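You operate a simulated robot arm through the tools that you are given. There is no shell and no other tool.

You run a simulated robot arm. Do the job below in one go: nothing can be reset, and whatever is moved stays where it is left.

TASK
Set the controls near the top of the probe bench. At the end: the equal valve knob is turned to open; the low valve knob is turned to shut; the pump knob is turned to full; the high valve knob is turned to shut; whatever was shut is shut again. Leave all else as you found it, and nothing knocked over.

The check looks at the end state, three seconds after you hand in, the way a careful person would. Anything else that was tipped, shoved, dropped, spilled or broken makes it a failure.

THE ROBOT
A 7-joint arm with a two-finger gripper, fixed in place. Base frame: the origin is at the foot of the arm, x ahead of it, y to its left, z up; the work surface is at about z = 0. Lengths are in mm, angles in rad, forces in N, time in s.
With the tool pointing down near the work surface it reaches from about 260 to 600 mm from the base axis. Its first joint turns from -2.496 to 2.496 rad. Payload 1.08 kg.
The tool frame sits at the grasp point between the pads (the TCP): z along the fingers, y along the line on which they close. The tips reach 16 mm beyond it. Largest opening 88 mm; the body of the gripper starts 58 mm behind the TCP.
Orientation is that of the tool frame in the base frame, as [roll, pitch, yaw] about the fixed x, y, z axes, in that order (R = Rz(yaw) Ry(pitch) Rx(roll)). With the fingers straight down and closing along the base's y, the tool's x points along the base's -x, its y along +y and its z along -z.

THE INTERFACE
- The arm moves only by the tool apply_moves. Its argument "deltas" is a list of rows, each an object of numbers (a shift or turn left out is 0, a gripper value left out holds the last): "ax", "ay", "az": the turn, a rotation vector about the tool's x, y, z in rad; "x", "y", "z": the shift along the tool's x, y, z in mm; "hand": the gripper command, from -1 (shut) to 1 (fully open), values between in proportion. In form: [{"ax": .., "ay": .., "az": .., "x": .., "y": .., "z": .., "hand": ..}, ...]. A call has 1 to 20 rows; each row is the pose to reach, as a shift and turn from the pose commanded when the call began, along the tool's axes at that moment. Rows are played at 5 a second. More than 50 mm and 0.15 rad between two rows, or a gripper value outside its range, and nothing of the call is played. Where a pose cannot be reached the arm comes as near as it can. A force on the tool above 40 N (or 10 N above the force at the start of the call, whichever is more), or a blocked arm, ends the call early, and 0.2 s more pass. Each finger halts on what it meets, pressing with about 20 N; the grip force reading is that of the motor and also rises with nothing between the fingers. The clock runs only during rows and for 0.2 s after the last one: add rows that repeat a pose to give the fingers time. It gives the time, the measured TCP pose, the force on the tool (base axes), the opening and the grip force at its end, in the units of the frame above (readings bear some noise), with the torque about the TCP (base axes, N m) and any sound that the robot's microphone picked up.
- Cameras (640 x 400 px; columns grow to the right, rows downward): "scene" is fixed at [42.1, 505.5, 646.4]; the picture's right is [-0.84, -0.54, 0.00], its down [-0.27, 0.43, -0.86] and it looks along [0.47, -0.73, -0.51] (base axes); focal length 364 px, centre (320, 200). "wrist" rides on the gripper at [82, -8, -92] in the tool frame; the picture's right is [0.10, 0.99, 0.00], its down [-0.70, 0.07, -0.71] and it looks along [-0.71, 0.07, 0.70] (tool axes); focal length 256 px, centre (320, 200).
- grab_frame(camera): a new picture of that camera. No time passes.
- measure_at(camera, pixels): for up to 12 pixels [column, row] of the newest picture of that camera ("zoom" is the newest enlarged one), the place [x, y, z] in the base frame of the surface seen there, good to about 2 mm, but the place of the scene camera against the robot may be out by one fixed shift of up to 18 mm in any direction. No time passes.
- close_up(camera, box): a new picture of the part [left, top, right, bottom] of that camera's present view, enlarged. No time passes.
- job_done(): hands the job in; it is judged then, once.

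Open the gripper and draw the arm clear of the work before you hand the job in, unless the task says otherwise.

The tools are called as a command line: name --argument value ..., lists and objects as JSON in quotes. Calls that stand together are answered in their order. apply_moves: Moves the arm, as the interface text tells. Its arguments: {"type":"object","properties":{"deltas":{"type":"array"}},"required":["deltas"]} The other tools are called the same way: grab_frame (camera) takes a picture; measure_at (camera, pixels) gives the place of the surface under pixels of a picture; close_up (camera, box) takes an enlarged picture of a part of a camera's view; job_done () hands the job in.

At the start:

```text
t: 0.0
eef_pos: [416.8, -22.9, 367.0]
ee_rot: [3.141, 0.001, 3.141]
wrist_force: [0.5, 0.7, 0.7]
wrist_torque: [-0.03, 0.02, 0.0]
width: 88.0
grasp_force: 0.0
```

scene: 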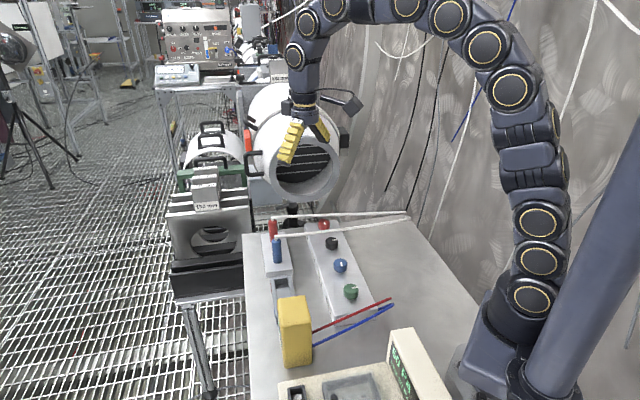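
wrist: 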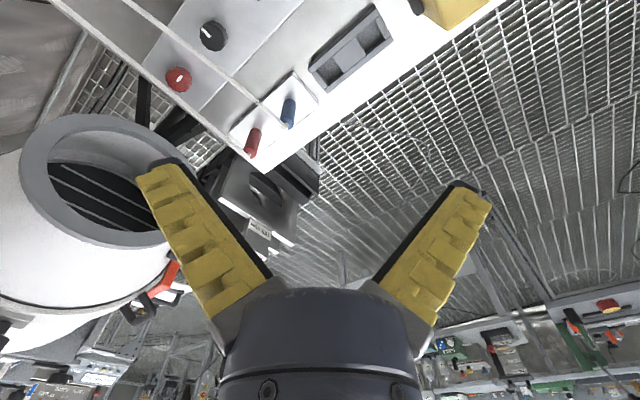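

I'll start by looking closely at the knobs, which sit around (325-350, 225-292) in the scene picture.

close_up --camera "scene" --box '[240, 190, 440, 330]'

close_up --camera "wrist" --box '[80, 0, 480, 200]'

```text
2.86 times, centred on (340, 260) of scene
```

zoom: 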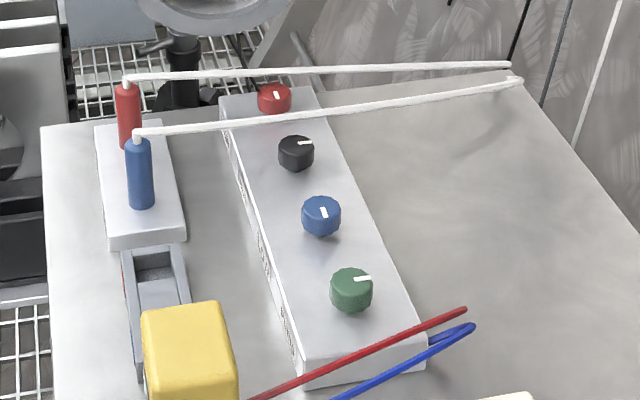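

```text
1.60 times, centred on (280, 100) of wrist
```

zoom: 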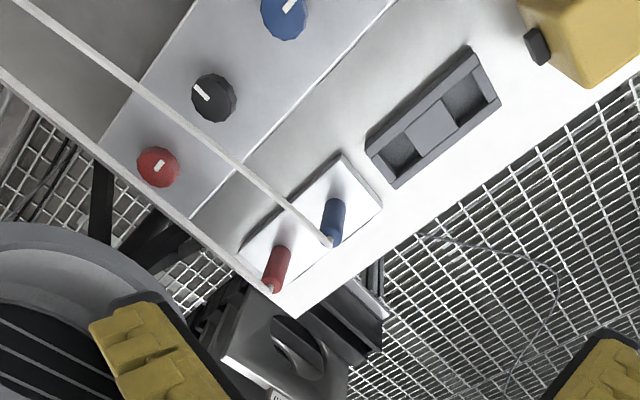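

The four knobs (red, black, blue, green) sit on a block, and two white lines run across above it. I measure the main features in 3D.

close_up --camera "scene" --box '[300, 210, 400, 330]'

measure_at --camera "scene" --pixels '[[324, 224], [332, 243], [340, 265], [351, 291], [272, 220], [276, 240], [340, 232], [400, 213], [405, 217], [360, 215], [309, 224], [350, 318]]'

measure_at --camera "wrist" --pixels '[[178, 79], [213, 35], [255, 132], [288, 108], [200, 60], [100, 90], [150, 72], [232, 93], [190, 40], [240, 50], [130, 5], [60, 15]]'

```text
3.33 times, centred on (350, 270) of scene
```

zoom: 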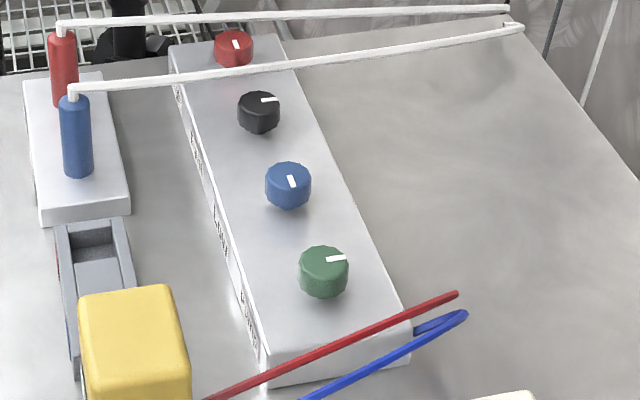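

```text
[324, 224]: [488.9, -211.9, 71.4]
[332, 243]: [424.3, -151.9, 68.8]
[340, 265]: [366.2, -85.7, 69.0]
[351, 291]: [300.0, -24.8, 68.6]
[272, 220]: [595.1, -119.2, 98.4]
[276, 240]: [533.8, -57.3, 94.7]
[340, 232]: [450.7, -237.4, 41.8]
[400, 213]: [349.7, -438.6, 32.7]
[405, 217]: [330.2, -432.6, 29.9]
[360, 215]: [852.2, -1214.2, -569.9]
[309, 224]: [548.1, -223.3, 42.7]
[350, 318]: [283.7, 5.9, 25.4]
```

```text
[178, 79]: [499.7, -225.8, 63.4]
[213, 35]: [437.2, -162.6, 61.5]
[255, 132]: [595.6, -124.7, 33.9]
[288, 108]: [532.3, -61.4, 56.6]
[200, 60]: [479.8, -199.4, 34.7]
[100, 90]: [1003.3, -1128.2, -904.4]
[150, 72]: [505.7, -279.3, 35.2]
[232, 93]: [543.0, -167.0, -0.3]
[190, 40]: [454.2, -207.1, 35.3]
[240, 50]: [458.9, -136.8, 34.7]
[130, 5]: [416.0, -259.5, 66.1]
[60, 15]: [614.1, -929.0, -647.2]
```

The labels seem to sit on the block's side face around scene (312-335, 235-315). I enlarge that face tightly to try to read them.

close_up --camera "scene" --box '[314, 262, 344, 282]'

close_up --camera "scene" --box '[300, 228, 340, 253]'

close_up --camera "scene" --box '[314, 282, 364, 314]'

close_up --camera "wrist" --box '[130, 0, 330, 120]'

```text
16.00 times, centred on (329, 272) of scene
```

zoom: 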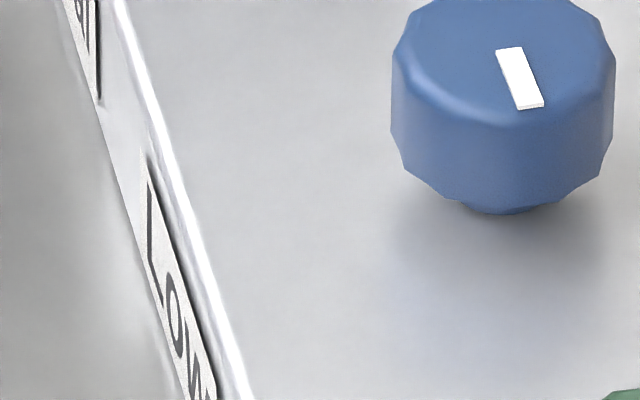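

```text
16.00 times, centred on (320, 240) of scene
```

zoom: 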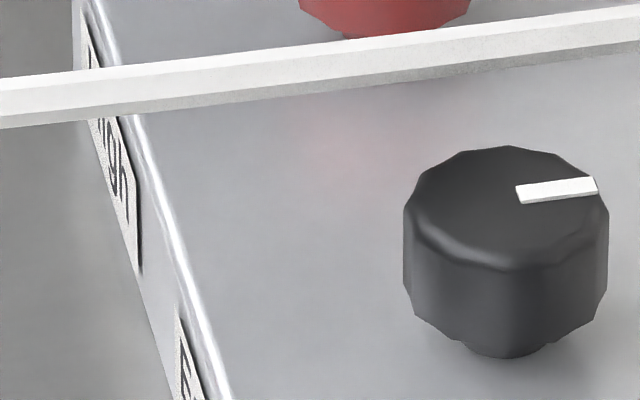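

```text
12.50 times, centred on (339, 298) of scene
```

zoom: 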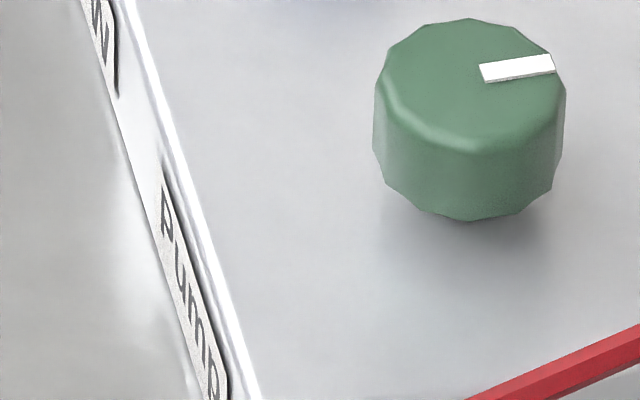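

```text
3.20 times, centred on (230, 60) of wrist
```

zoom: 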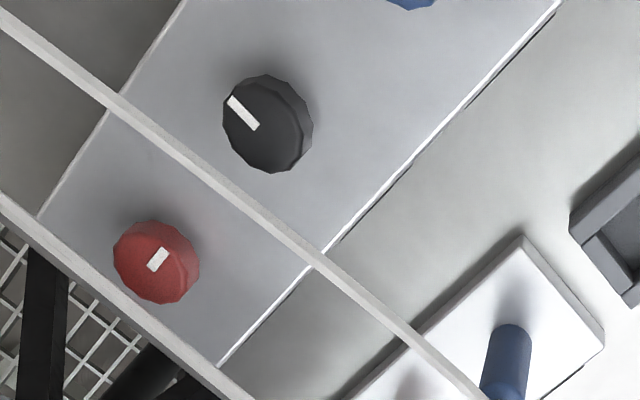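

The labels read high, E..., low, pump in order. I'll look at the rest of the bench for markings of the open/shut/full positions.

close_up --camera "scene" --box '[260, 290, 460, 400]'

close_up --camera "scene" --box '[240, 200, 340, 300]'

close_up --camera "scene" --box '[312, 216, 338, 232]'

close_up --camera "scene" --box '[306, 222, 340, 320]'

```text
3.20 times, centred on (360, 345) of scene
```

zoom: 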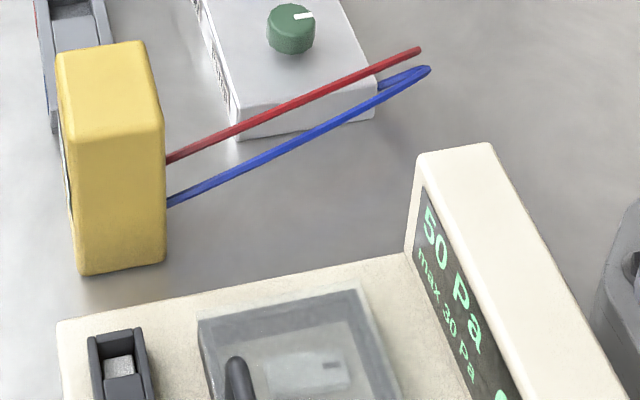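

```text
4.00 times, centred on (290, 250) of scene
```

zoom: 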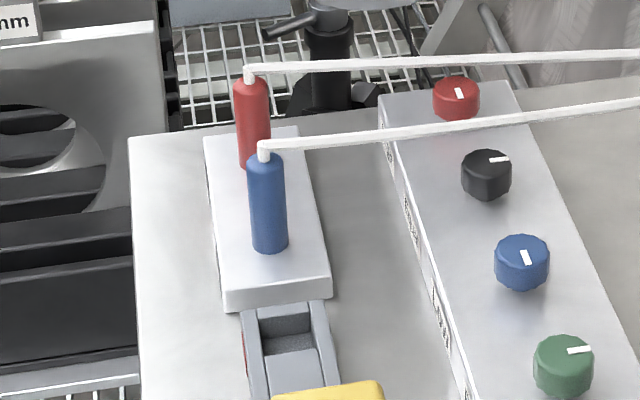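

```text
16.00 times, centred on (325, 224) of scene
```

zoom: 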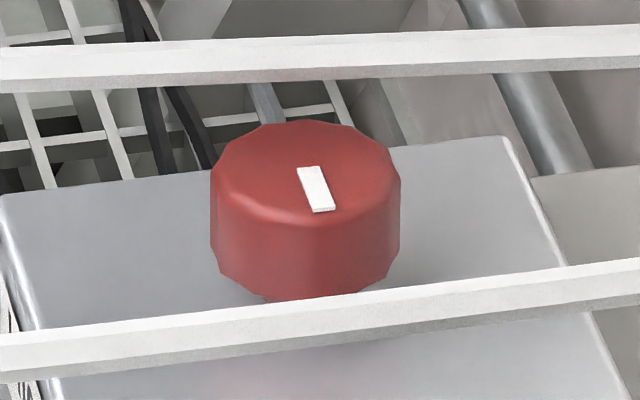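

```text
4.08 times, centred on (323, 271) of scene
```

zoom: 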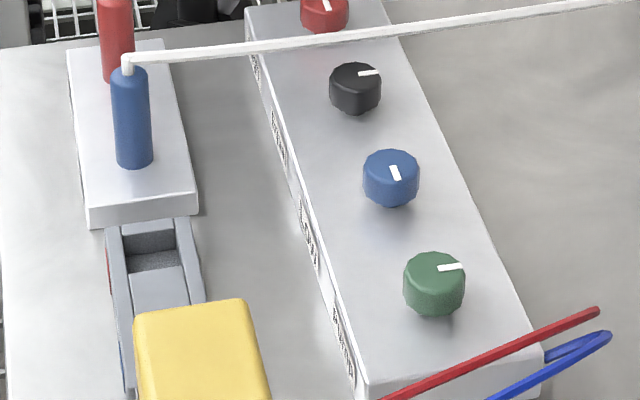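

The display at the bottom reads "50 Pa / max 30 Pa" and there are labels on the block's side face. I swing the wrist camera (high up, z > 280) so that it looks along -y at the label face.

apply_moves --deltas '[{"az": 0.14, "y": 12, "x": -2, "z": 7}, {"az": 0.28, "y": 25, "x": -4, "z": 14}, {"az": 0.42, "y": 38, "x": -6, "z": 22}, {"az": 0.56, "y": 51, "x": -8, "z": 30}, {"az": 0.7, "y": 64, "x": -10, "z": 38}, {"az": 0.84, "y": 77, "x": -12, "z": 46}, {"az": 0.98, "y": 90, "x": -14, "z": 54}, {"az": 1.12, "y": 103, "x": -16, "z": 62}, {"az": 1.26, "y": 116, "x": -18, "z": 70}, {"az": 1.4, "y": 129, "x": -20, "z": 78}, {"az": 1.54, "y": 141, "x": -21, "z": 87}, {"az": 1.57, "y": 141, "x": -21, "z": 87}]'

grab_frame --camera "wrist"

grab_frame --camera "scene"

```text
t: 2.6
eef_pos: [439.5, 119.4, 280.4]
ee_rot: [-3.139, 0.001, 1.569]
wrist_force: [0.5, -0.2, -0.3]
wrist_torque: [-0.01, 0.02, 0.0]
width: 87.9
grasp_force: 0.1
```

```text
taken
```

wrist: 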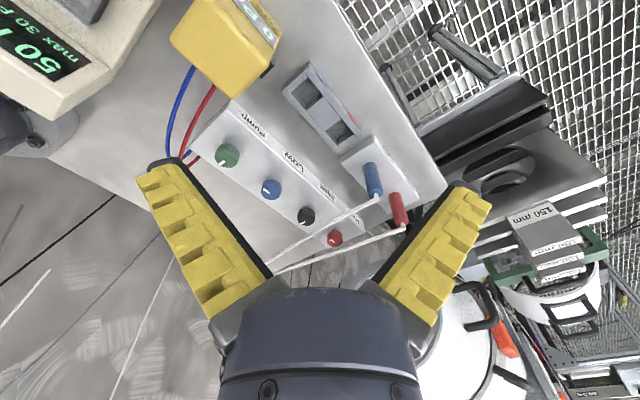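

```text
taken
```

scene: 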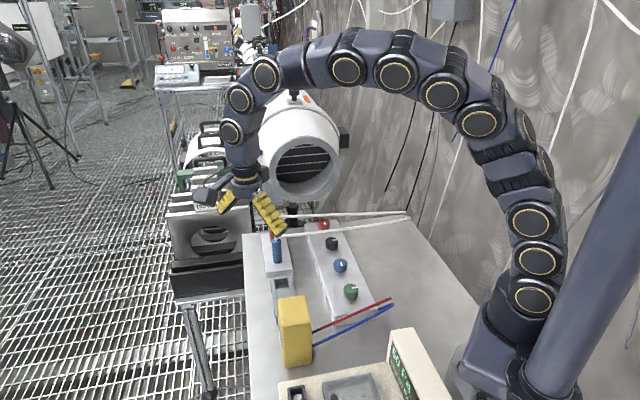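

The wrist view now shows the label face around (200-350, 100-240). I enlarge it, along with the meter display and the unit at the upper left.

close_up --camera "wrist" --box '[190, 95, 290, 165]'

close_up --camera "wrist" --box '[270, 140, 370, 260]'

close_up --camera "wrist" --box '[160, 0, 380, 150]'

close_up --camera "wrist" --box '[0, 0, 160, 120]'

```text
5.71 times, centred on (240, 130) of wrist
```

zoom: 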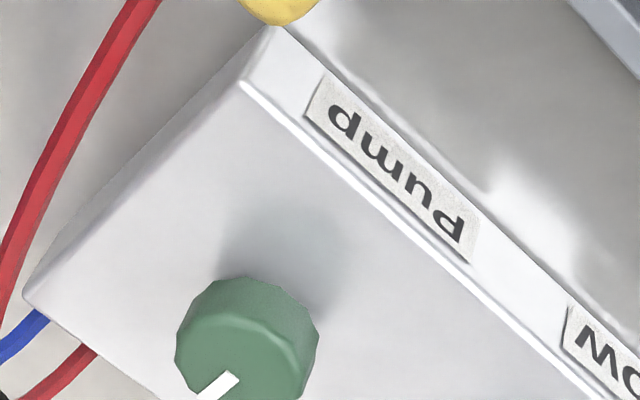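

```text
3.33 times, centred on (320, 200) of wrist
```

zoom: 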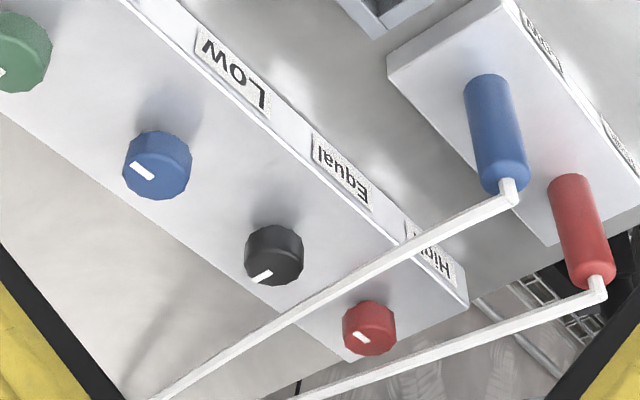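

```text
2.67 times, centred on (270, 75) of wrist
```

zoom: 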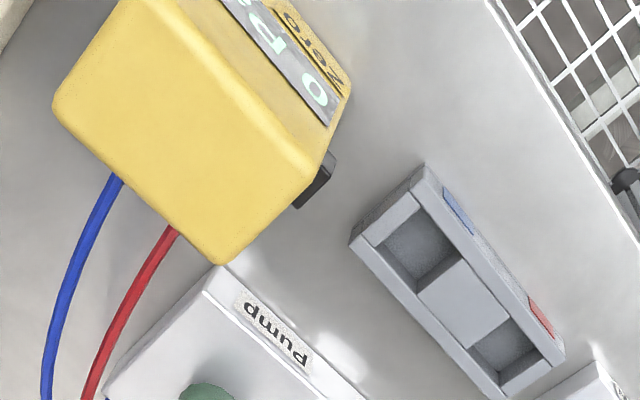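

```text
3.33 times, centred on (80, 60) of wrist
```

zoom: 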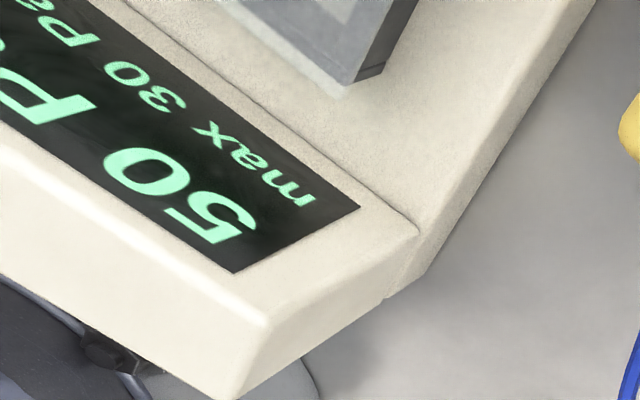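

Labels read Pump (green), Low (blue), Equal (black) and High (red); the meter says "0 Pa" and "zero". I measure the surrounding objects and check for position marks near the knobs.

measure_at --camera "wrist" --pixels '[[227, 156], [272, 189], [307, 215], [335, 238], [377, 196], [405, 228], [330, 216], [300, 248], [228, 35], [205, 105], [172, 110], [345, 245]]'

close_up --camera "wrist" --box '[290, 195, 360, 255]'

close_up --camera "wrist" --box '[205, 130, 295, 210]'

close_up --camera "wrist" --box '[330, 110, 450, 230]'

```text
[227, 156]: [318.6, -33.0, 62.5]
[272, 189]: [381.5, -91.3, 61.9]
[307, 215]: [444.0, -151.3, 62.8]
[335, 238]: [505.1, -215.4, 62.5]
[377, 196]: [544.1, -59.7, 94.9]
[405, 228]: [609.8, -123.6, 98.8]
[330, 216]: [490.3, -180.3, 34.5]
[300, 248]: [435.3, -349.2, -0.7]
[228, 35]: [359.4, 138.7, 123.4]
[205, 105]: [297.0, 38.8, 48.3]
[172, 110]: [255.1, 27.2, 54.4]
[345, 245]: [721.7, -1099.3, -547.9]
```

```text
6.67 times, centred on (325, 225) of wrist
```

zoom: 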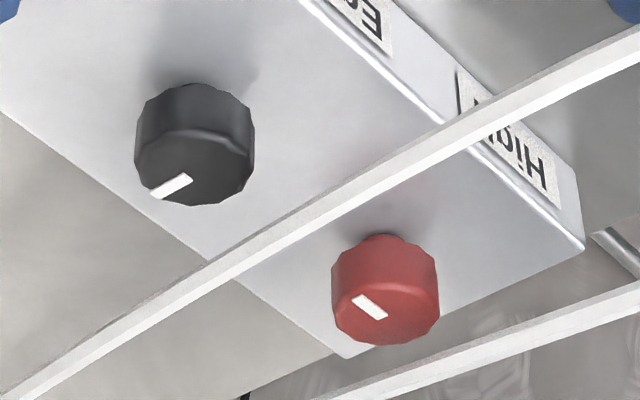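

```text
5.00 times, centred on (250, 170) of wrist
```

zoom: 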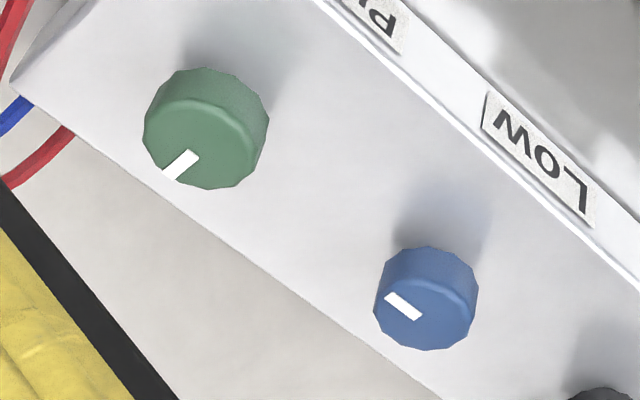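

```text
3.33 times, centred on (390, 170) of wrist
```

zoom: 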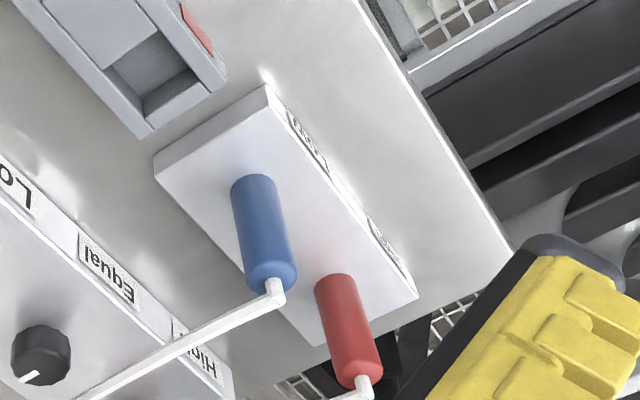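

I want to see the other devices (display box and yellow meter front) for context on what open/shut/full look like. I measure them in the scene picture and zoom in.

measure_at --camera "scene" --pixels '[[400, 340], [415, 370], [345, 385], [297, 393], [295, 310], [300, 360], [390, 300], [392, 306], [350, 330], [280, 290], [430, 395], [290, 390]]'

close_up --camera "scene" --box '[270, 320, 430, 400]'

close_up --camera "wrist" --box '[200, 0, 300, 60]'

close_up --camera "scene" --box '[240, 0, 640, 240]'

```text
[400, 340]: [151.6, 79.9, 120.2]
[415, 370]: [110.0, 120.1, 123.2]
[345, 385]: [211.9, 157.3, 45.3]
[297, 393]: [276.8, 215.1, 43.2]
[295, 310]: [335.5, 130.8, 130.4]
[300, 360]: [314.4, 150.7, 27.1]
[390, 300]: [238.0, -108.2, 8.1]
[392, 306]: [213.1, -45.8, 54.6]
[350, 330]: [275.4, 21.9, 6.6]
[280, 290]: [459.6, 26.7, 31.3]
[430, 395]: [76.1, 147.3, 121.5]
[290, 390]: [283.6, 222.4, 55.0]
```

```text
4.00 times, centred on (350, 360) of scene
```

zoom: 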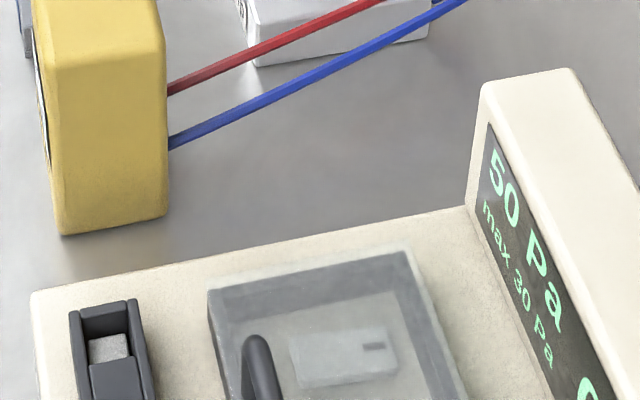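

```text
6.40 times, centred on (250, 30) of wrist
```

zoom: 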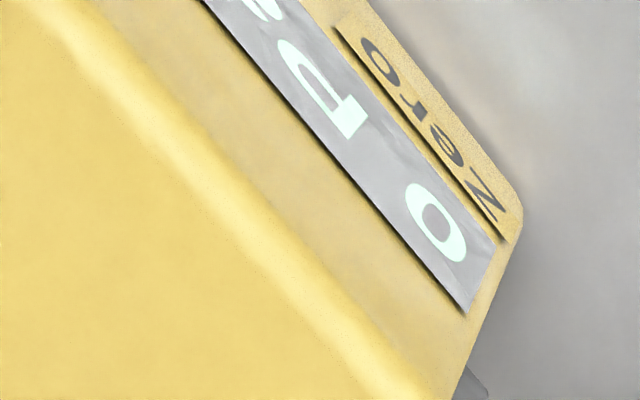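

```text
1.60 times, centred on (440, 120) of scene
```

zoom: 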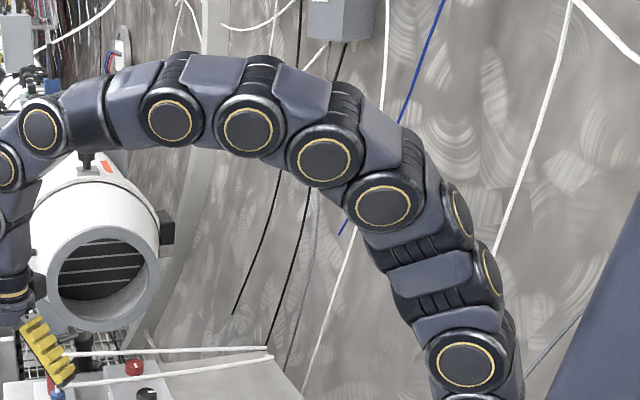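

The lower unit has a clear lid with a handle and a display; I move the wrist camera over to see it in full (staying at z≈300, well above everything).

apply_moves --deltas '[{"x": 35, "y": -26, "z": -3}, {"x": 70, "y": -52, "z": -6}, {"x": 105, "y": -78, "z": -9}, {"x": 140, "y": -104, "z": -12}, {"x": 175, "y": -130, "z": -15}, {"x": 210, "y": -156, "z": -18}, {"x": 245, "y": -182, "z": -20}, {"x": 280, "y": -210, "z": -20}]'

grab_frame --camera "wrist"

```text
t: 4.4
eef_pos: [228.2, 398.1, 299.0]
ee_rot: [3.141, 0.002, 1.571]
wrist_force: [-0.2, -0.1, -0.4]
wrist_torque: [-0.02, 0.02, -0.01]
width: 88.1
grasp_force: 0.2
```

```text
taken
```

wrist: 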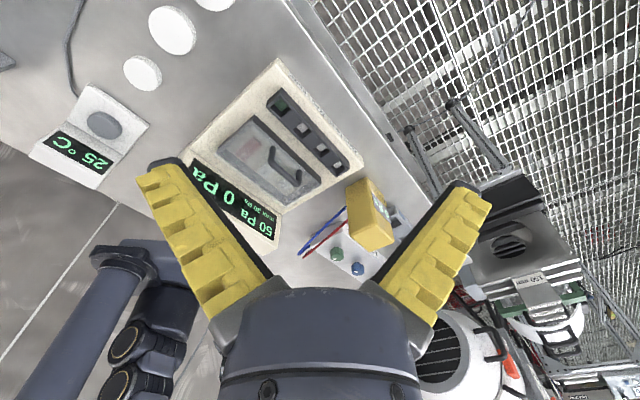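

close_up --camera "wrist" --box '[180, 60, 380, 250]'

close_up --camera "wrist" --box '[260, 80, 360, 190]'

close_up --camera "wrist" --box '[0, 0, 240, 180]'

close_up --camera "wrist" --box '[330, 170, 430, 250]'

```text
2.11 times, centred on (280, 155) of wrist
```

zoom: 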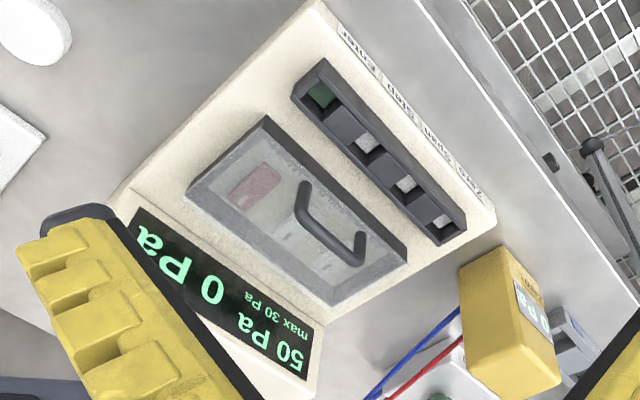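

```text
3.64 times, centred on (310, 135) of wrist
```

zoom: 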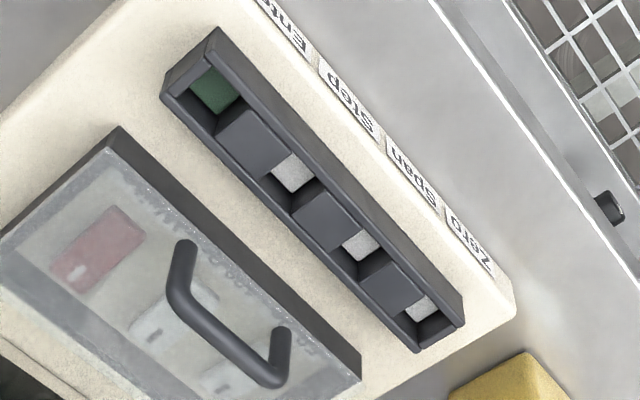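

```text
2.22 times, centred on (120, 90) of wrist
```

zoom: 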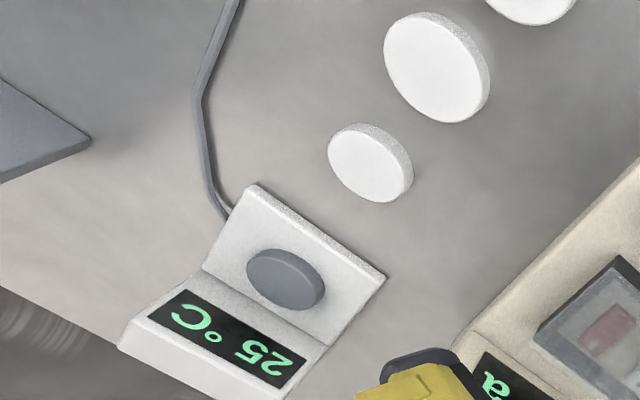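

```text
5.00 times, centred on (380, 210) of wrist
```

zoom: 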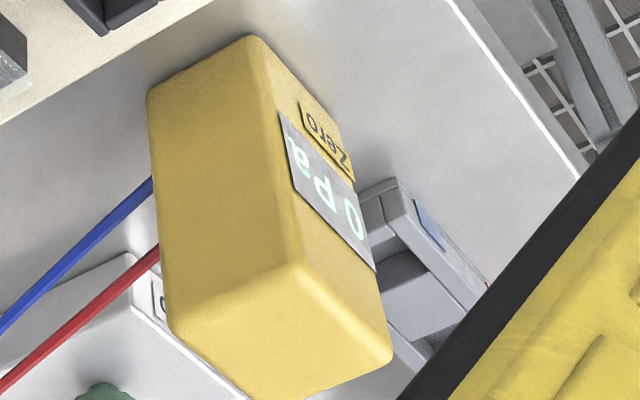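

The lower box is a calibrator (Zero/Span/Step/Enter) under a shut lid, which I leave alone. Now I move the wrist camera over the Equal (black) and High (red) knobs to measure their centres precisely, ending at z≈220, well above the tubes (z<100).

apply_moves --deltas '[{"x": -34, "y": 13, "az": -0.06}, {"x": -68, "y": 26, "az": -0.12}, {"x": -102, "y": 39, "az": -0.18}, {"x": -136, "y": 52, "az": -0.24}, {"x": -170, "y": 65, "az": -0.3}, {"x": -204, "y": 78, "az": -0.36}, {"x": -238, "y": 91, "az": -0.42}, {"x": -272, "y": 104, "az": -0.48}, {"x": -306, "y": 117, "az": -0.54}, {"x": -340, "y": 130, "az": -0.6}, {"x": -374, "y": 143, "az": -0.66}, {"x": -408, "y": 156, "az": -0.72, "z": 10}, {"x": -442, "y": 170, "az": -0.78, "z": 25}, {"x": -476, "y": 184, "az": -0.84, "z": 40}, {"x": -510, "y": 198, "az": -0.9, "z": 55}, {"x": -535, "y": 207, "az": -0.925, "z": 70}, {"x": -553, "y": 212, "az": -0.925, "z": 80}]'

grab_frame --camera "wrist"

```text
t: 8.0
eef_pos: [440.8, -153.9, 220.3]
ee_rot: [-3.142, 0.002, 2.497]
wrist_force: [0.5, -0.1, -0.5]
wrist_torque: [0.0, 0.0, 0.0]
width: 87.9
grasp_force: 0.1
```

```text
taken
```

wrist: 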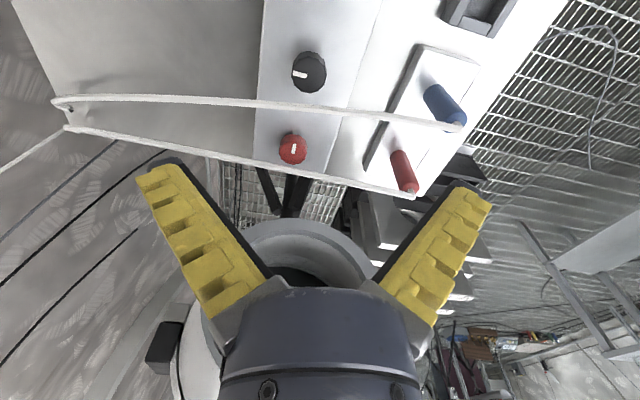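

Now both knobs and tubes are visible. I enlarge this area and measure the knob top edges and tube points.

close_up --camera "wrist" --box '[250, 40, 370, 180]'

```text
2.86 times, centred on (310, 110) of wrist
```

zoom: 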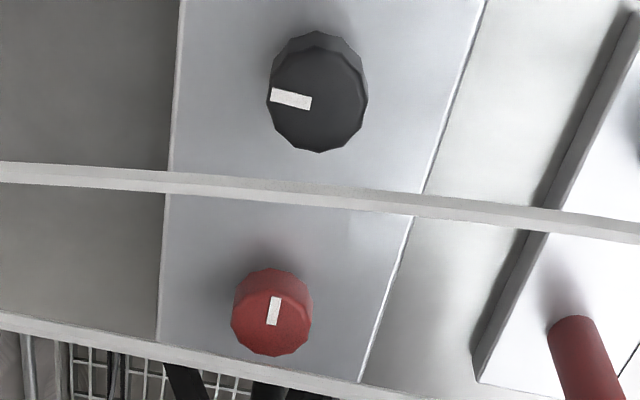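

I measure the black and red knob faces' edges and the tube along its crossing in this enlarged picture.

measure_at --camera "zoom" --pixels '[[272, 103], [364, 103], [320, 149], [318, 58], [320, 103], [235, 318], [308, 318], [274, 352], [272, 283], [272, 318], [200, 240], [400, 60]]'

measure_at --camera "zoom" --pixels '[[50, 172], [150, 181], [250, 190], [350, 200], [450, 208], [550, 220], [50, 329], [150, 348], [240, 366], [330, 385], [20, 165], [620, 228]]'

```text
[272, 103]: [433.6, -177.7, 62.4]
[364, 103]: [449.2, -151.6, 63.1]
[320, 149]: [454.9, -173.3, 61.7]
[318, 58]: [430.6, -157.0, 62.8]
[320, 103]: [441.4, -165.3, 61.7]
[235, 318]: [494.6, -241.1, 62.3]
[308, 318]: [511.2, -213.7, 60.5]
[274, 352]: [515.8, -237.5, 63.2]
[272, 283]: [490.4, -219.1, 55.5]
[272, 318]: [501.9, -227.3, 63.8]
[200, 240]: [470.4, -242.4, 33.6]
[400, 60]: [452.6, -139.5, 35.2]
```

```text
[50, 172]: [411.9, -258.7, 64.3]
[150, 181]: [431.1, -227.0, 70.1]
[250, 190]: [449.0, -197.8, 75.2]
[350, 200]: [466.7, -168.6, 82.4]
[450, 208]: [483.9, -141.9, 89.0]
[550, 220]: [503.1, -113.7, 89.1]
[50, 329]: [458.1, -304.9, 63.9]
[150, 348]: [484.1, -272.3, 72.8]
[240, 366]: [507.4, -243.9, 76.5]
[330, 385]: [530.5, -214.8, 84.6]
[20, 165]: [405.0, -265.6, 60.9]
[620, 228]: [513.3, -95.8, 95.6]
```

Black centre ≈ (442,-165), red centre ≈ (502.5,-227.5), and the tubes pass only ~23 mm and ~14 mm from their axes, so I will have to tilt the tool away from them. I check the barrel's nearness and the other two knobs first.

measure_at --camera "wrist" --pixels '[[310, 225], [250, 240], [290, 270], [370, 250], [185, 330], [440, 120], [410, 190], [470, 15], [350, 200], [465, 125]]'

apply_moves --deltas '[{"x": 20, "z": 0}, {"x": 50}, {"x": 85}, {"x": 100}]'

grab_frame --camera "wrist"

```text
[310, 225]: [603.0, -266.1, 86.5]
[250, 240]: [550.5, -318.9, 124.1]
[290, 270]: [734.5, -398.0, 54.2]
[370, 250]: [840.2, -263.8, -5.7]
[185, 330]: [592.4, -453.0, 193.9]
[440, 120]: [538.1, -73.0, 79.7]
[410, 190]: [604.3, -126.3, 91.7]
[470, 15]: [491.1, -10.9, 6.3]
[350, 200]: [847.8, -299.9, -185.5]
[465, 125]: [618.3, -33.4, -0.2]
```

```text
t: 9.0
eef_pos: [360.4, -94.4, 220.4]
ee_rot: [3.14, 0.002, 2.495]
wrist_force: [0.2, 0.4, 0.2]
wrist_torque: [-0.01, -0.01, 0.01]
width: 87.7
grasp_force: 0.0
```

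```text
taken
```

wrist: 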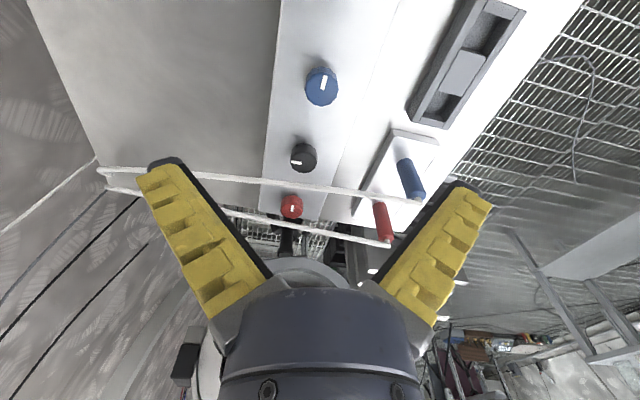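

Now I enlarge around the blue knob at (322, 86) to measure its centre, and re-check black and the tube from this angle.

close_up --camera "wrist" --box '[255, 40, 395, 220]'

```text
2.22 times, centred on (325, 130) of wrist
```

zoom: 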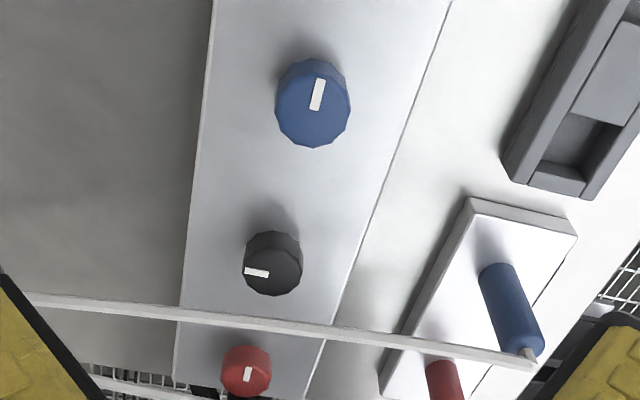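

measure_at --camera "zoom" --pixels '[[278, 108], [348, 106], [313, 145], [315, 76], [313, 110], [246, 268], [301, 268], [273, 293], [274, 247], [330, 75], [100, 303], [300, 327]]'

```text
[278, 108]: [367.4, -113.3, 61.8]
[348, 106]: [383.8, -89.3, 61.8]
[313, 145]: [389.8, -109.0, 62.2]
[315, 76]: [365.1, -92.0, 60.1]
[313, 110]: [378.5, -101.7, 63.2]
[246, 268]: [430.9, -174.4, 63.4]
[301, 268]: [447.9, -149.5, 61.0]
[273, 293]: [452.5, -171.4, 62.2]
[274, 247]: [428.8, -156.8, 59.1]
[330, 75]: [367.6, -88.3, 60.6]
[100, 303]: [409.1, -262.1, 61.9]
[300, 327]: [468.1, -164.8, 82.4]
```

Blue centre ≈ (377.5,-101), black ≈ (440.5,-164), in line at 45°. I now go to a hover above the Equal (black) knob with yaw 163° and set a half-open gripper (40 mm), still at z=200.

apply_moves --deltas '[{"x": -17, "y": -5, "z": 5, "az": -0.09, "hand": -0.09}, {"x": -34, "y": -11, "z": 10, "az": -0.18}, {"x": -51, "y": -16, "z": 15, "az": -0.27}, {"x": -67.3, "y": -21.3, "z": 20.4, "az": -0.349}, {"x": -67.3, "y": -21.3, "z": 20.4, "az": -0.349}]'

apply_moves --deltas '[{"ay": -0.12, "z": 8}, {"ay": -0.24, "z": 16}, {"ay": -0.349, "z": 28}, {"ay": -0.349, "z": 28}]'

grab_frame --camera "wrist"

grab_frame --camera "scene"

```text
t: 10.2
eef_pos: [401.9, -151.3, 199.7]
ee_rot: [3.141, 0.0, 2.844]
wrist_force: [0.7, -0.2, 0.2]
wrist_torque: [-0.03, 0.01, 0.0]
width: 44.9
grasp_force: 3.0
```

```text
t: 11.2
eef_pos: [402.6, -150.9, 171.3]
ee_rot: [-3.141, 0.352, 2.846]
wrist_force: [0.1, 0.1, 0.8]
wrist_torque: [-0.05, 0.01, 0.0]
width: 45.2
grasp_force: 3.5
```

```text
taken
```

wrist: 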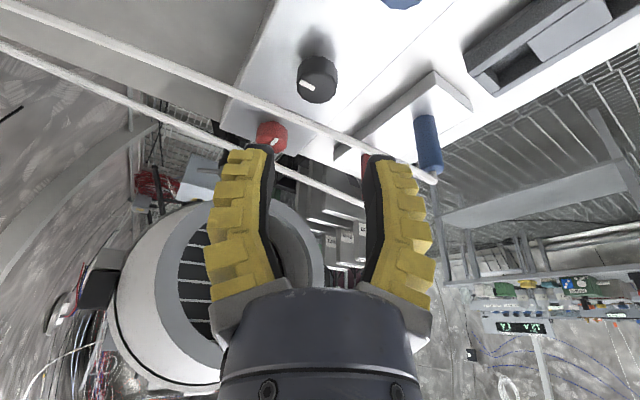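

```text
taken
```

scene: 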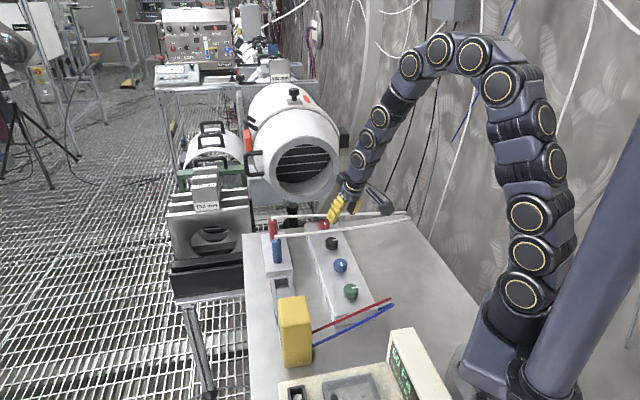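

The tool hovers 120 mm back along its tilted axis; the predicted grasp point projects at (320,85) and the knob is seen at (317,80). I zoom in to refine the knob centre.

close_up --camera "wrist" --box '[270, 40, 370, 120]'

```text
5.00 times, centred on (320, 80) of wrist
```

zoom: 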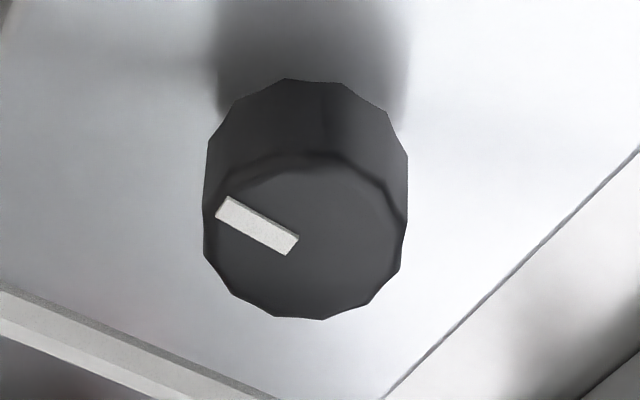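

measure_at --camera "zoom" --pixels '[[208, 235], [402, 235], [320, 316], [308, 165], [305, 240], [285, 84], [212, 150], [404, 165], [310, 60], [100, 200], [222, 206], [297, 246]]'

```text
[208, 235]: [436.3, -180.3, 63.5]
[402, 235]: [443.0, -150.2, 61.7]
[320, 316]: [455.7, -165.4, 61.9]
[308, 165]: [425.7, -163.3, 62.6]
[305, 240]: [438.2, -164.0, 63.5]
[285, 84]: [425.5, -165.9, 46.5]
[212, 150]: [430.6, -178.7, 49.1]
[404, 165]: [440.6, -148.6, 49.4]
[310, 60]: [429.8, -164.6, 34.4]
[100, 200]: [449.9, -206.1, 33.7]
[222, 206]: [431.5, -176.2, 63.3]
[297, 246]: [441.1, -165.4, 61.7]
```

Knob centre refined to about (440.4,-164.5). I advance along the tilted tool axis to just short of the grasp, in slow steps, watching the force.

apply_moves --deltas '[{"x": 0.3, "y": -0.6, "z": 30, "hand": -0.12}, {"x": 0.5, "y": -1, "z": 60}, {"x": 0.6, "y": -1.2, "z": 80}, {"x": 0.6, "y": -1.2, "z": 90}]'

grab_frame --camera "wrist"

close_up --camera "scene" --box '[260, 150, 420, 280]'

```text
t: 12.2
eef_pos: [431.0, -162.0, 87.6]
ee_rot: [-3.141, 0.348, 2.845]
wrist_force: [0.4, -0.2, -0.3]
wrist_torque: [0.01, 0.04, 0.0]
width: 43.0
grasp_force: 3.5
```

```text
taken
```

wrist: 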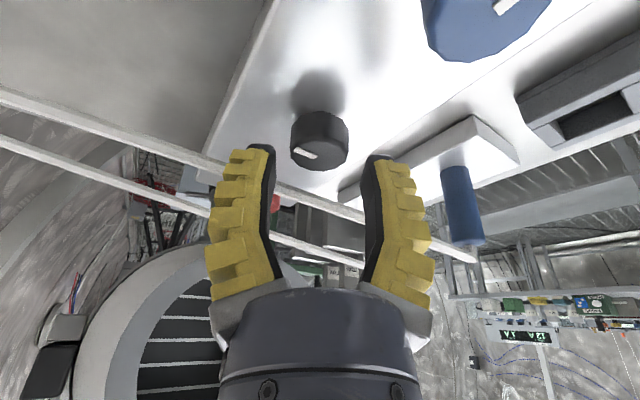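

```text
3.08 times, centred on (340, 215) of scene
```

zoom: 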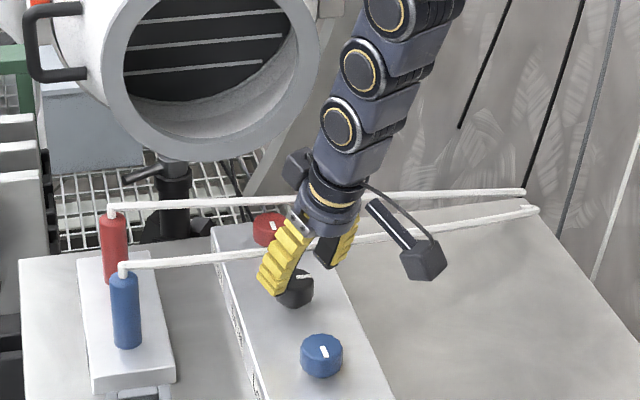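

The knob at (319,140) sits centred between the fingertips and the tube passes behind the fingers. I advance the remaining 30 mm.

apply_moves --deltas '[{"z": 10}, {"z": 20}, {"z": 26}, {"z": 30}]'

grab_frame --camera "wrist"

close_up --camera "scene" --box '[280, 180, 400, 280]'

```text
t: 13.2
eef_pos: [439.6, -164.3, 58.3]
ee_rot: [3.14, 0.349, 2.846]
wrist_force: [-0.2, -0.2, 0.9]
wrist_torque: [0.02, 0.0, -0.02]
width: 43.5
grasp_force: 2.9
```

```text
taken
```

wrist: 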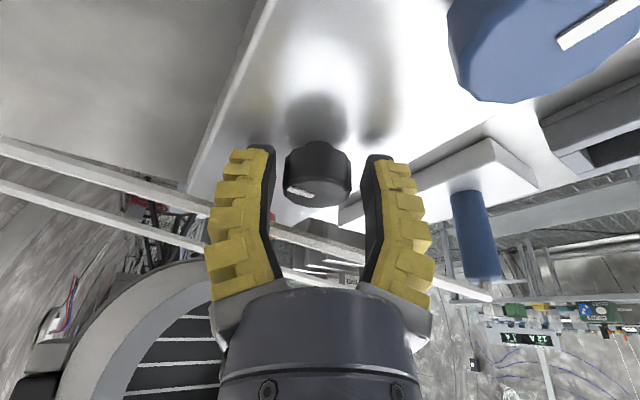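

```text
4.00 times, centred on (340, 230) of scene
```

zoom: 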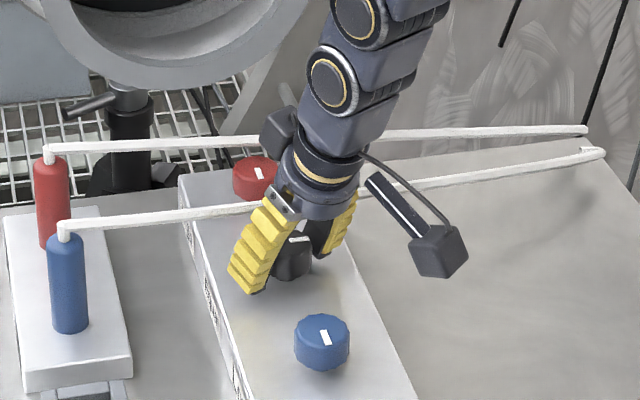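

The fingers straddle the knob. I close the gripper and hold.

apply_moves --deltas '[{"hand": -1}, {"hand": -1}, {"hand": -1}]'

close_up --camera "wrist" --box '[200, 80, 440, 260]'

```text
t: 14.0
eef_pos: [440.6, -164.8, 57.4]
ee_rot: [3.141, 0.35, 2.845]
wrist_force: [-17.1, -14.5, 13.1]
wrist_torque: [-0.08, 0.22, -0.19]
width: 28.5
grasp_force: 21.7
```

```text
2.22 times, centred on (320, 170) of wrist
```

zoom: 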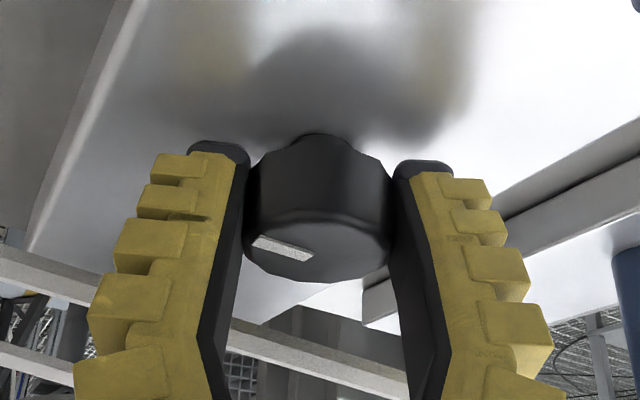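

The grip holds (28.5 mm wide) but with a side force of ~19 N along -y of the tool and ~16 N backward, so I'm slightly off centre. I relieve it by small shifts.

apply_moves --deltas '[{"y": -0.5, "z": -0.3}, {"y": -1.0, "z": -0.6}, {"y": -1.0, "z": -0.6}]'

```text
t: 14.8
eef_pos: [439.0, -164.0, 57.6]
ee_rot: [3.141, 0.346, 2.848]
wrist_force: [-14.3, -6.9, 2.8]
wrist_torque: [-0.07, 0.09, -0.2]
width: 28.0
grasp_force: 21.6
```

Forces dropped as expected; I keep relieving along tool y (-) and x (+).

apply_moves --deltas '[{"y": -0.5, "x": 0.4, "z": -0.1}, {"y": -1.0, "x": 0.8, "z": -0.3}, {"y": -1.0, "x": 0.8, "z": -0.3}]'

```text
t: 15.6
eef_pos: [439.1, -165.3, 59.0]
ee_rot: [3.141, 0.349, 2.848]
wrist_force: [-3.3, 9.0, -5.7]
wrist_torque: [0.03, -0.04, -0.07]
width: 27.8
grasp_force: 22.1
```

Forces are now small. I try a small clockwise turn (seen from above) of 0.1 rad about the vertical axis to feel whether the knob follows.

apply_moves --deltas '[{"y": 0.2, "ax": 0.0171, "az": 0.047}, {"y": 0.4, "ax": 0.0342, "az": 0.094}, {"y": 0.4, "ax": 0.0342, "az": 0.094}]'

close_up --camera "wrist" --box '[200, 80, 440, 260]'

```text
t: 16.4
eef_pos: [439.7, -165.0, 58.9]
ee_rot: [3.141, 0.347, 2.746]
wrist_force: [0.5, 21.3, -10.3]
wrist_torque: [-0.04, -0.01, 0.09]
width: 27.1
grasp_force: 22.3
```

```text
2.22 times, centred on (320, 170) of wrist
```

zoom: 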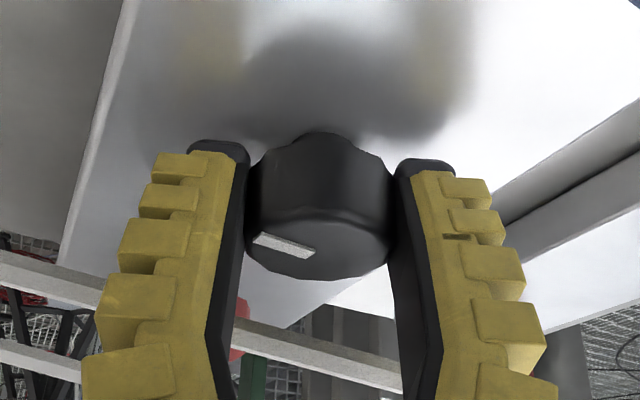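

The mark stays fixed relative to the fingers, so the knob follows. I relieve the side force (~20 N along +y) before turning further.

apply_moves --deltas '[{"y": 0.5}, {"y": 1.0}, {"y": 1.0}]'

```text
t: 17.2
eef_pos: [438.2, -165.8, 60.0]
ee_rot: [3.141, 0.347, 2.745]
wrist_force: [-4.8, 18.4, -4.1]
wrist_torque: [0.03, 0.1, 0.05]
width: 27.4
grasp_force: 22.0
```

apply_moves --deltas '[{"y": 0.6, "x": 0.3}, {"y": 1.2, "x": 0.6}, {"y": 1.2, "x": 0.6}]'

```text
t: 18.0
eef_pos: [440.0, -163.9, 59.5]
ee_rot: [-3.141, 0.352, 2.744]
wrist_force: [-6.6, -3.7, -1.5]
wrist_torque: [-0.05, 0.13, 0.02]
width: 27.5
grasp_force: 22.0
```

Forces are small now. I continue clockwise by 0.2 rad in small steps.

apply_moves --deltas '[{"ax": 0.0171, "az": 0.047}, {"ax": 0.0342, "az": 0.094}, {"ax": 0.0513, "az": 0.141}, {"ax": 0.0684, "az": 0.188}, {"ax": 0.0684, "az": 0.188}]'

close_up --camera "wrist" --box '[200, 80, 440, 260]'

```text
t: 19.2
eef_pos: [440.1, -163.7, 58.6]
ee_rot: [-3.141, 0.348, 2.545]
wrist_force: [-6.4, -25.6, -2.3]
wrist_torque: [-0.08, 0.01, -0.09]
width: 27.5
grasp_force: 22.3
```

```text
2.22 times, centred on (320, 170) of wrist
```

zoom: 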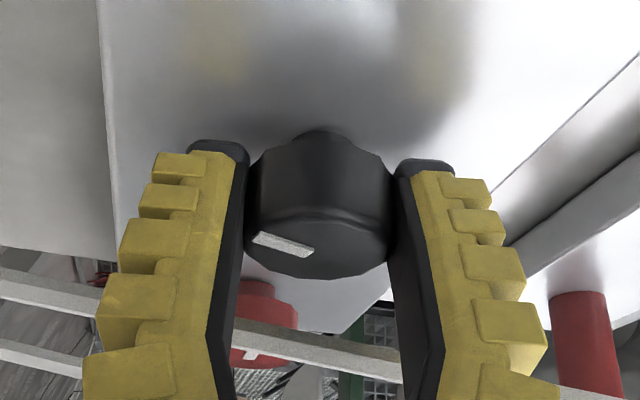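

Still following. The side force grew to ~25 N (tool -y), so I relieve it again by shifting about 1.2 mm.

apply_moves --deltas '[{"y": -0.6, "x": -0.2}, {"y": -1.2, "x": -0.4}, {"y": -1.2, "x": -0.4}]'

```text
t: 20.0
eef_pos: [440.3, -164.6, 59.8]
ee_rot: [3.141, 0.349, 2.549]
wrist_force: [1.5, -14.4, -6.7]
wrist_torque: [-0.05, -0.11, -0.02]
width: 27.1
grasp_force: 22.3
```

apply_moves --deltas '[{"y": -0.5, "x": -0.4}, {"y": -0.8, "x": -0.6, "ax": 0.0171, "az": 0.047}, {"y": -1.1, "x": -0.6, "ax": 0.0342, "az": 0.094}, {"y": -1.3, "x": -0.6, "ax": 0.0513, "az": 0.141}, {"y": -1.5, "x": -0.6, "ax": 0.0684, "az": 0.188}, {"y": -1.5, "x": -0.6, "ax": 0.0684, "az": 0.188}]'

close_up --camera "wrist" --box '[200, 80, 440, 260]'

close_up --camera "scene" --box '[280, 180, 400, 280]'

```text
t: 21.4
eef_pos: [441.7, -164.9, 60.4]
ee_rot: [3.137, 0.351, 2.346]
wrist_force: [18.8, 21.0, -8.4]
wrist_torque: [0.25, 0.39, 0.05]
width: 26.9
grasp_force: 22.4
```

```text
2.22 times, centred on (320, 170) of wrist
```

zoom: 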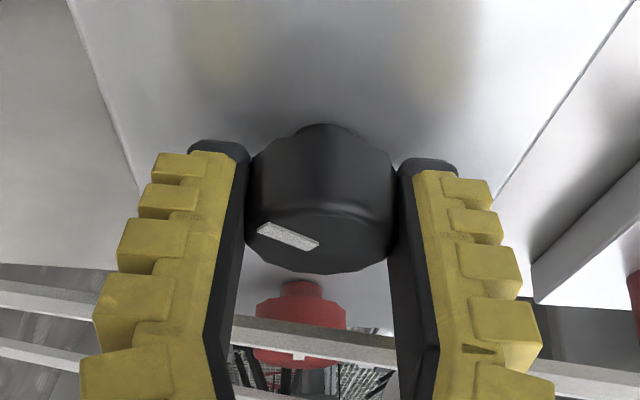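

```text
4.00 times, centred on (340, 230) of scene
```

zoom: 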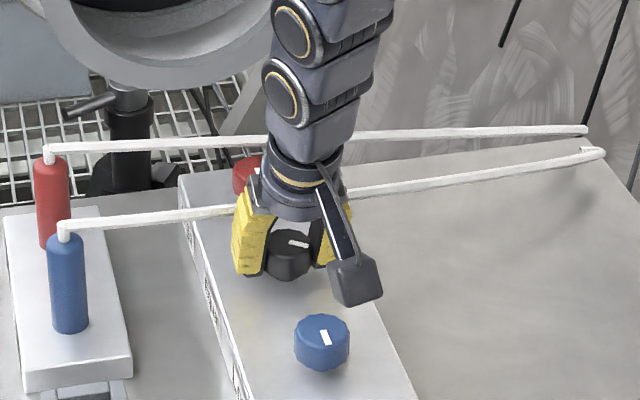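

The mark in the scene view now points slightly down-right, consistent with ~28° clockwise turned. I relieve the +y side force (28 N).

apply_moves --deltas '[{"y": 0.6}, {"y": 1.1}, {"y": 1.1}]'

```text
t: 22.2
eef_pos: [441.7, -165.1, 59.6]
ee_rot: [3.141, 0.352, 2.348]
wrist_force: [23.9, 15.2, -7.9]
wrist_torque: [-0.13, 0.06, 0.04]
width: 26.4
grasp_force: 21.8
```

I've reached the end of this stroke (yaw 134°). I open to release, then check the knob's pointer and the centring.

apply_moves --deltas '[{"hand": -0.12}, {"hand": -0.12}, {"hand": -0.12}]'

close_up --camera "wrist" --box '[200, 80, 440, 260]'

close_up --camera "scene" --box '[300, 220, 370, 280]'

```text
t: 23.0
eef_pos: [439.7, -165.8, 59.9]
ee_rot: [-3.141, 0.349, 2.345]
wrist_force: [0.0, 0.1, -0.1]
wrist_torque: [0.01, 0.0, 0.0]
width: 43.4
grasp_force: 3.7
```

```text
2.22 times, centred on (320, 170) of wrist
```

zoom: 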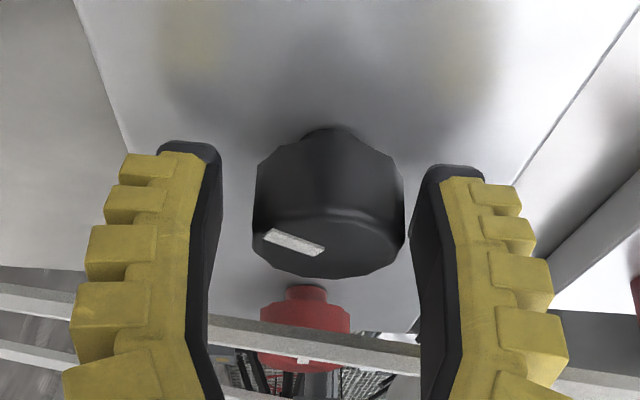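

```text
6.67 times, centred on (335, 250) of scene
```

zoom: 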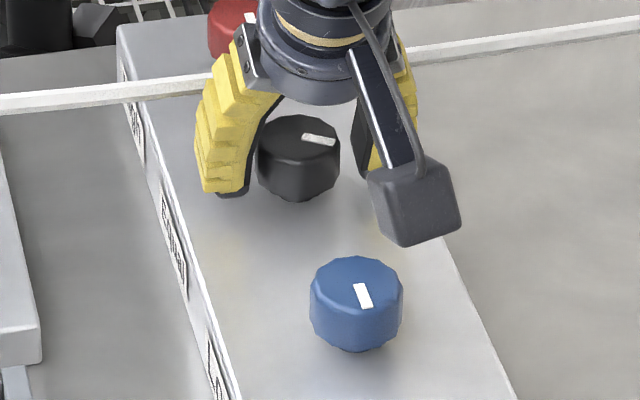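

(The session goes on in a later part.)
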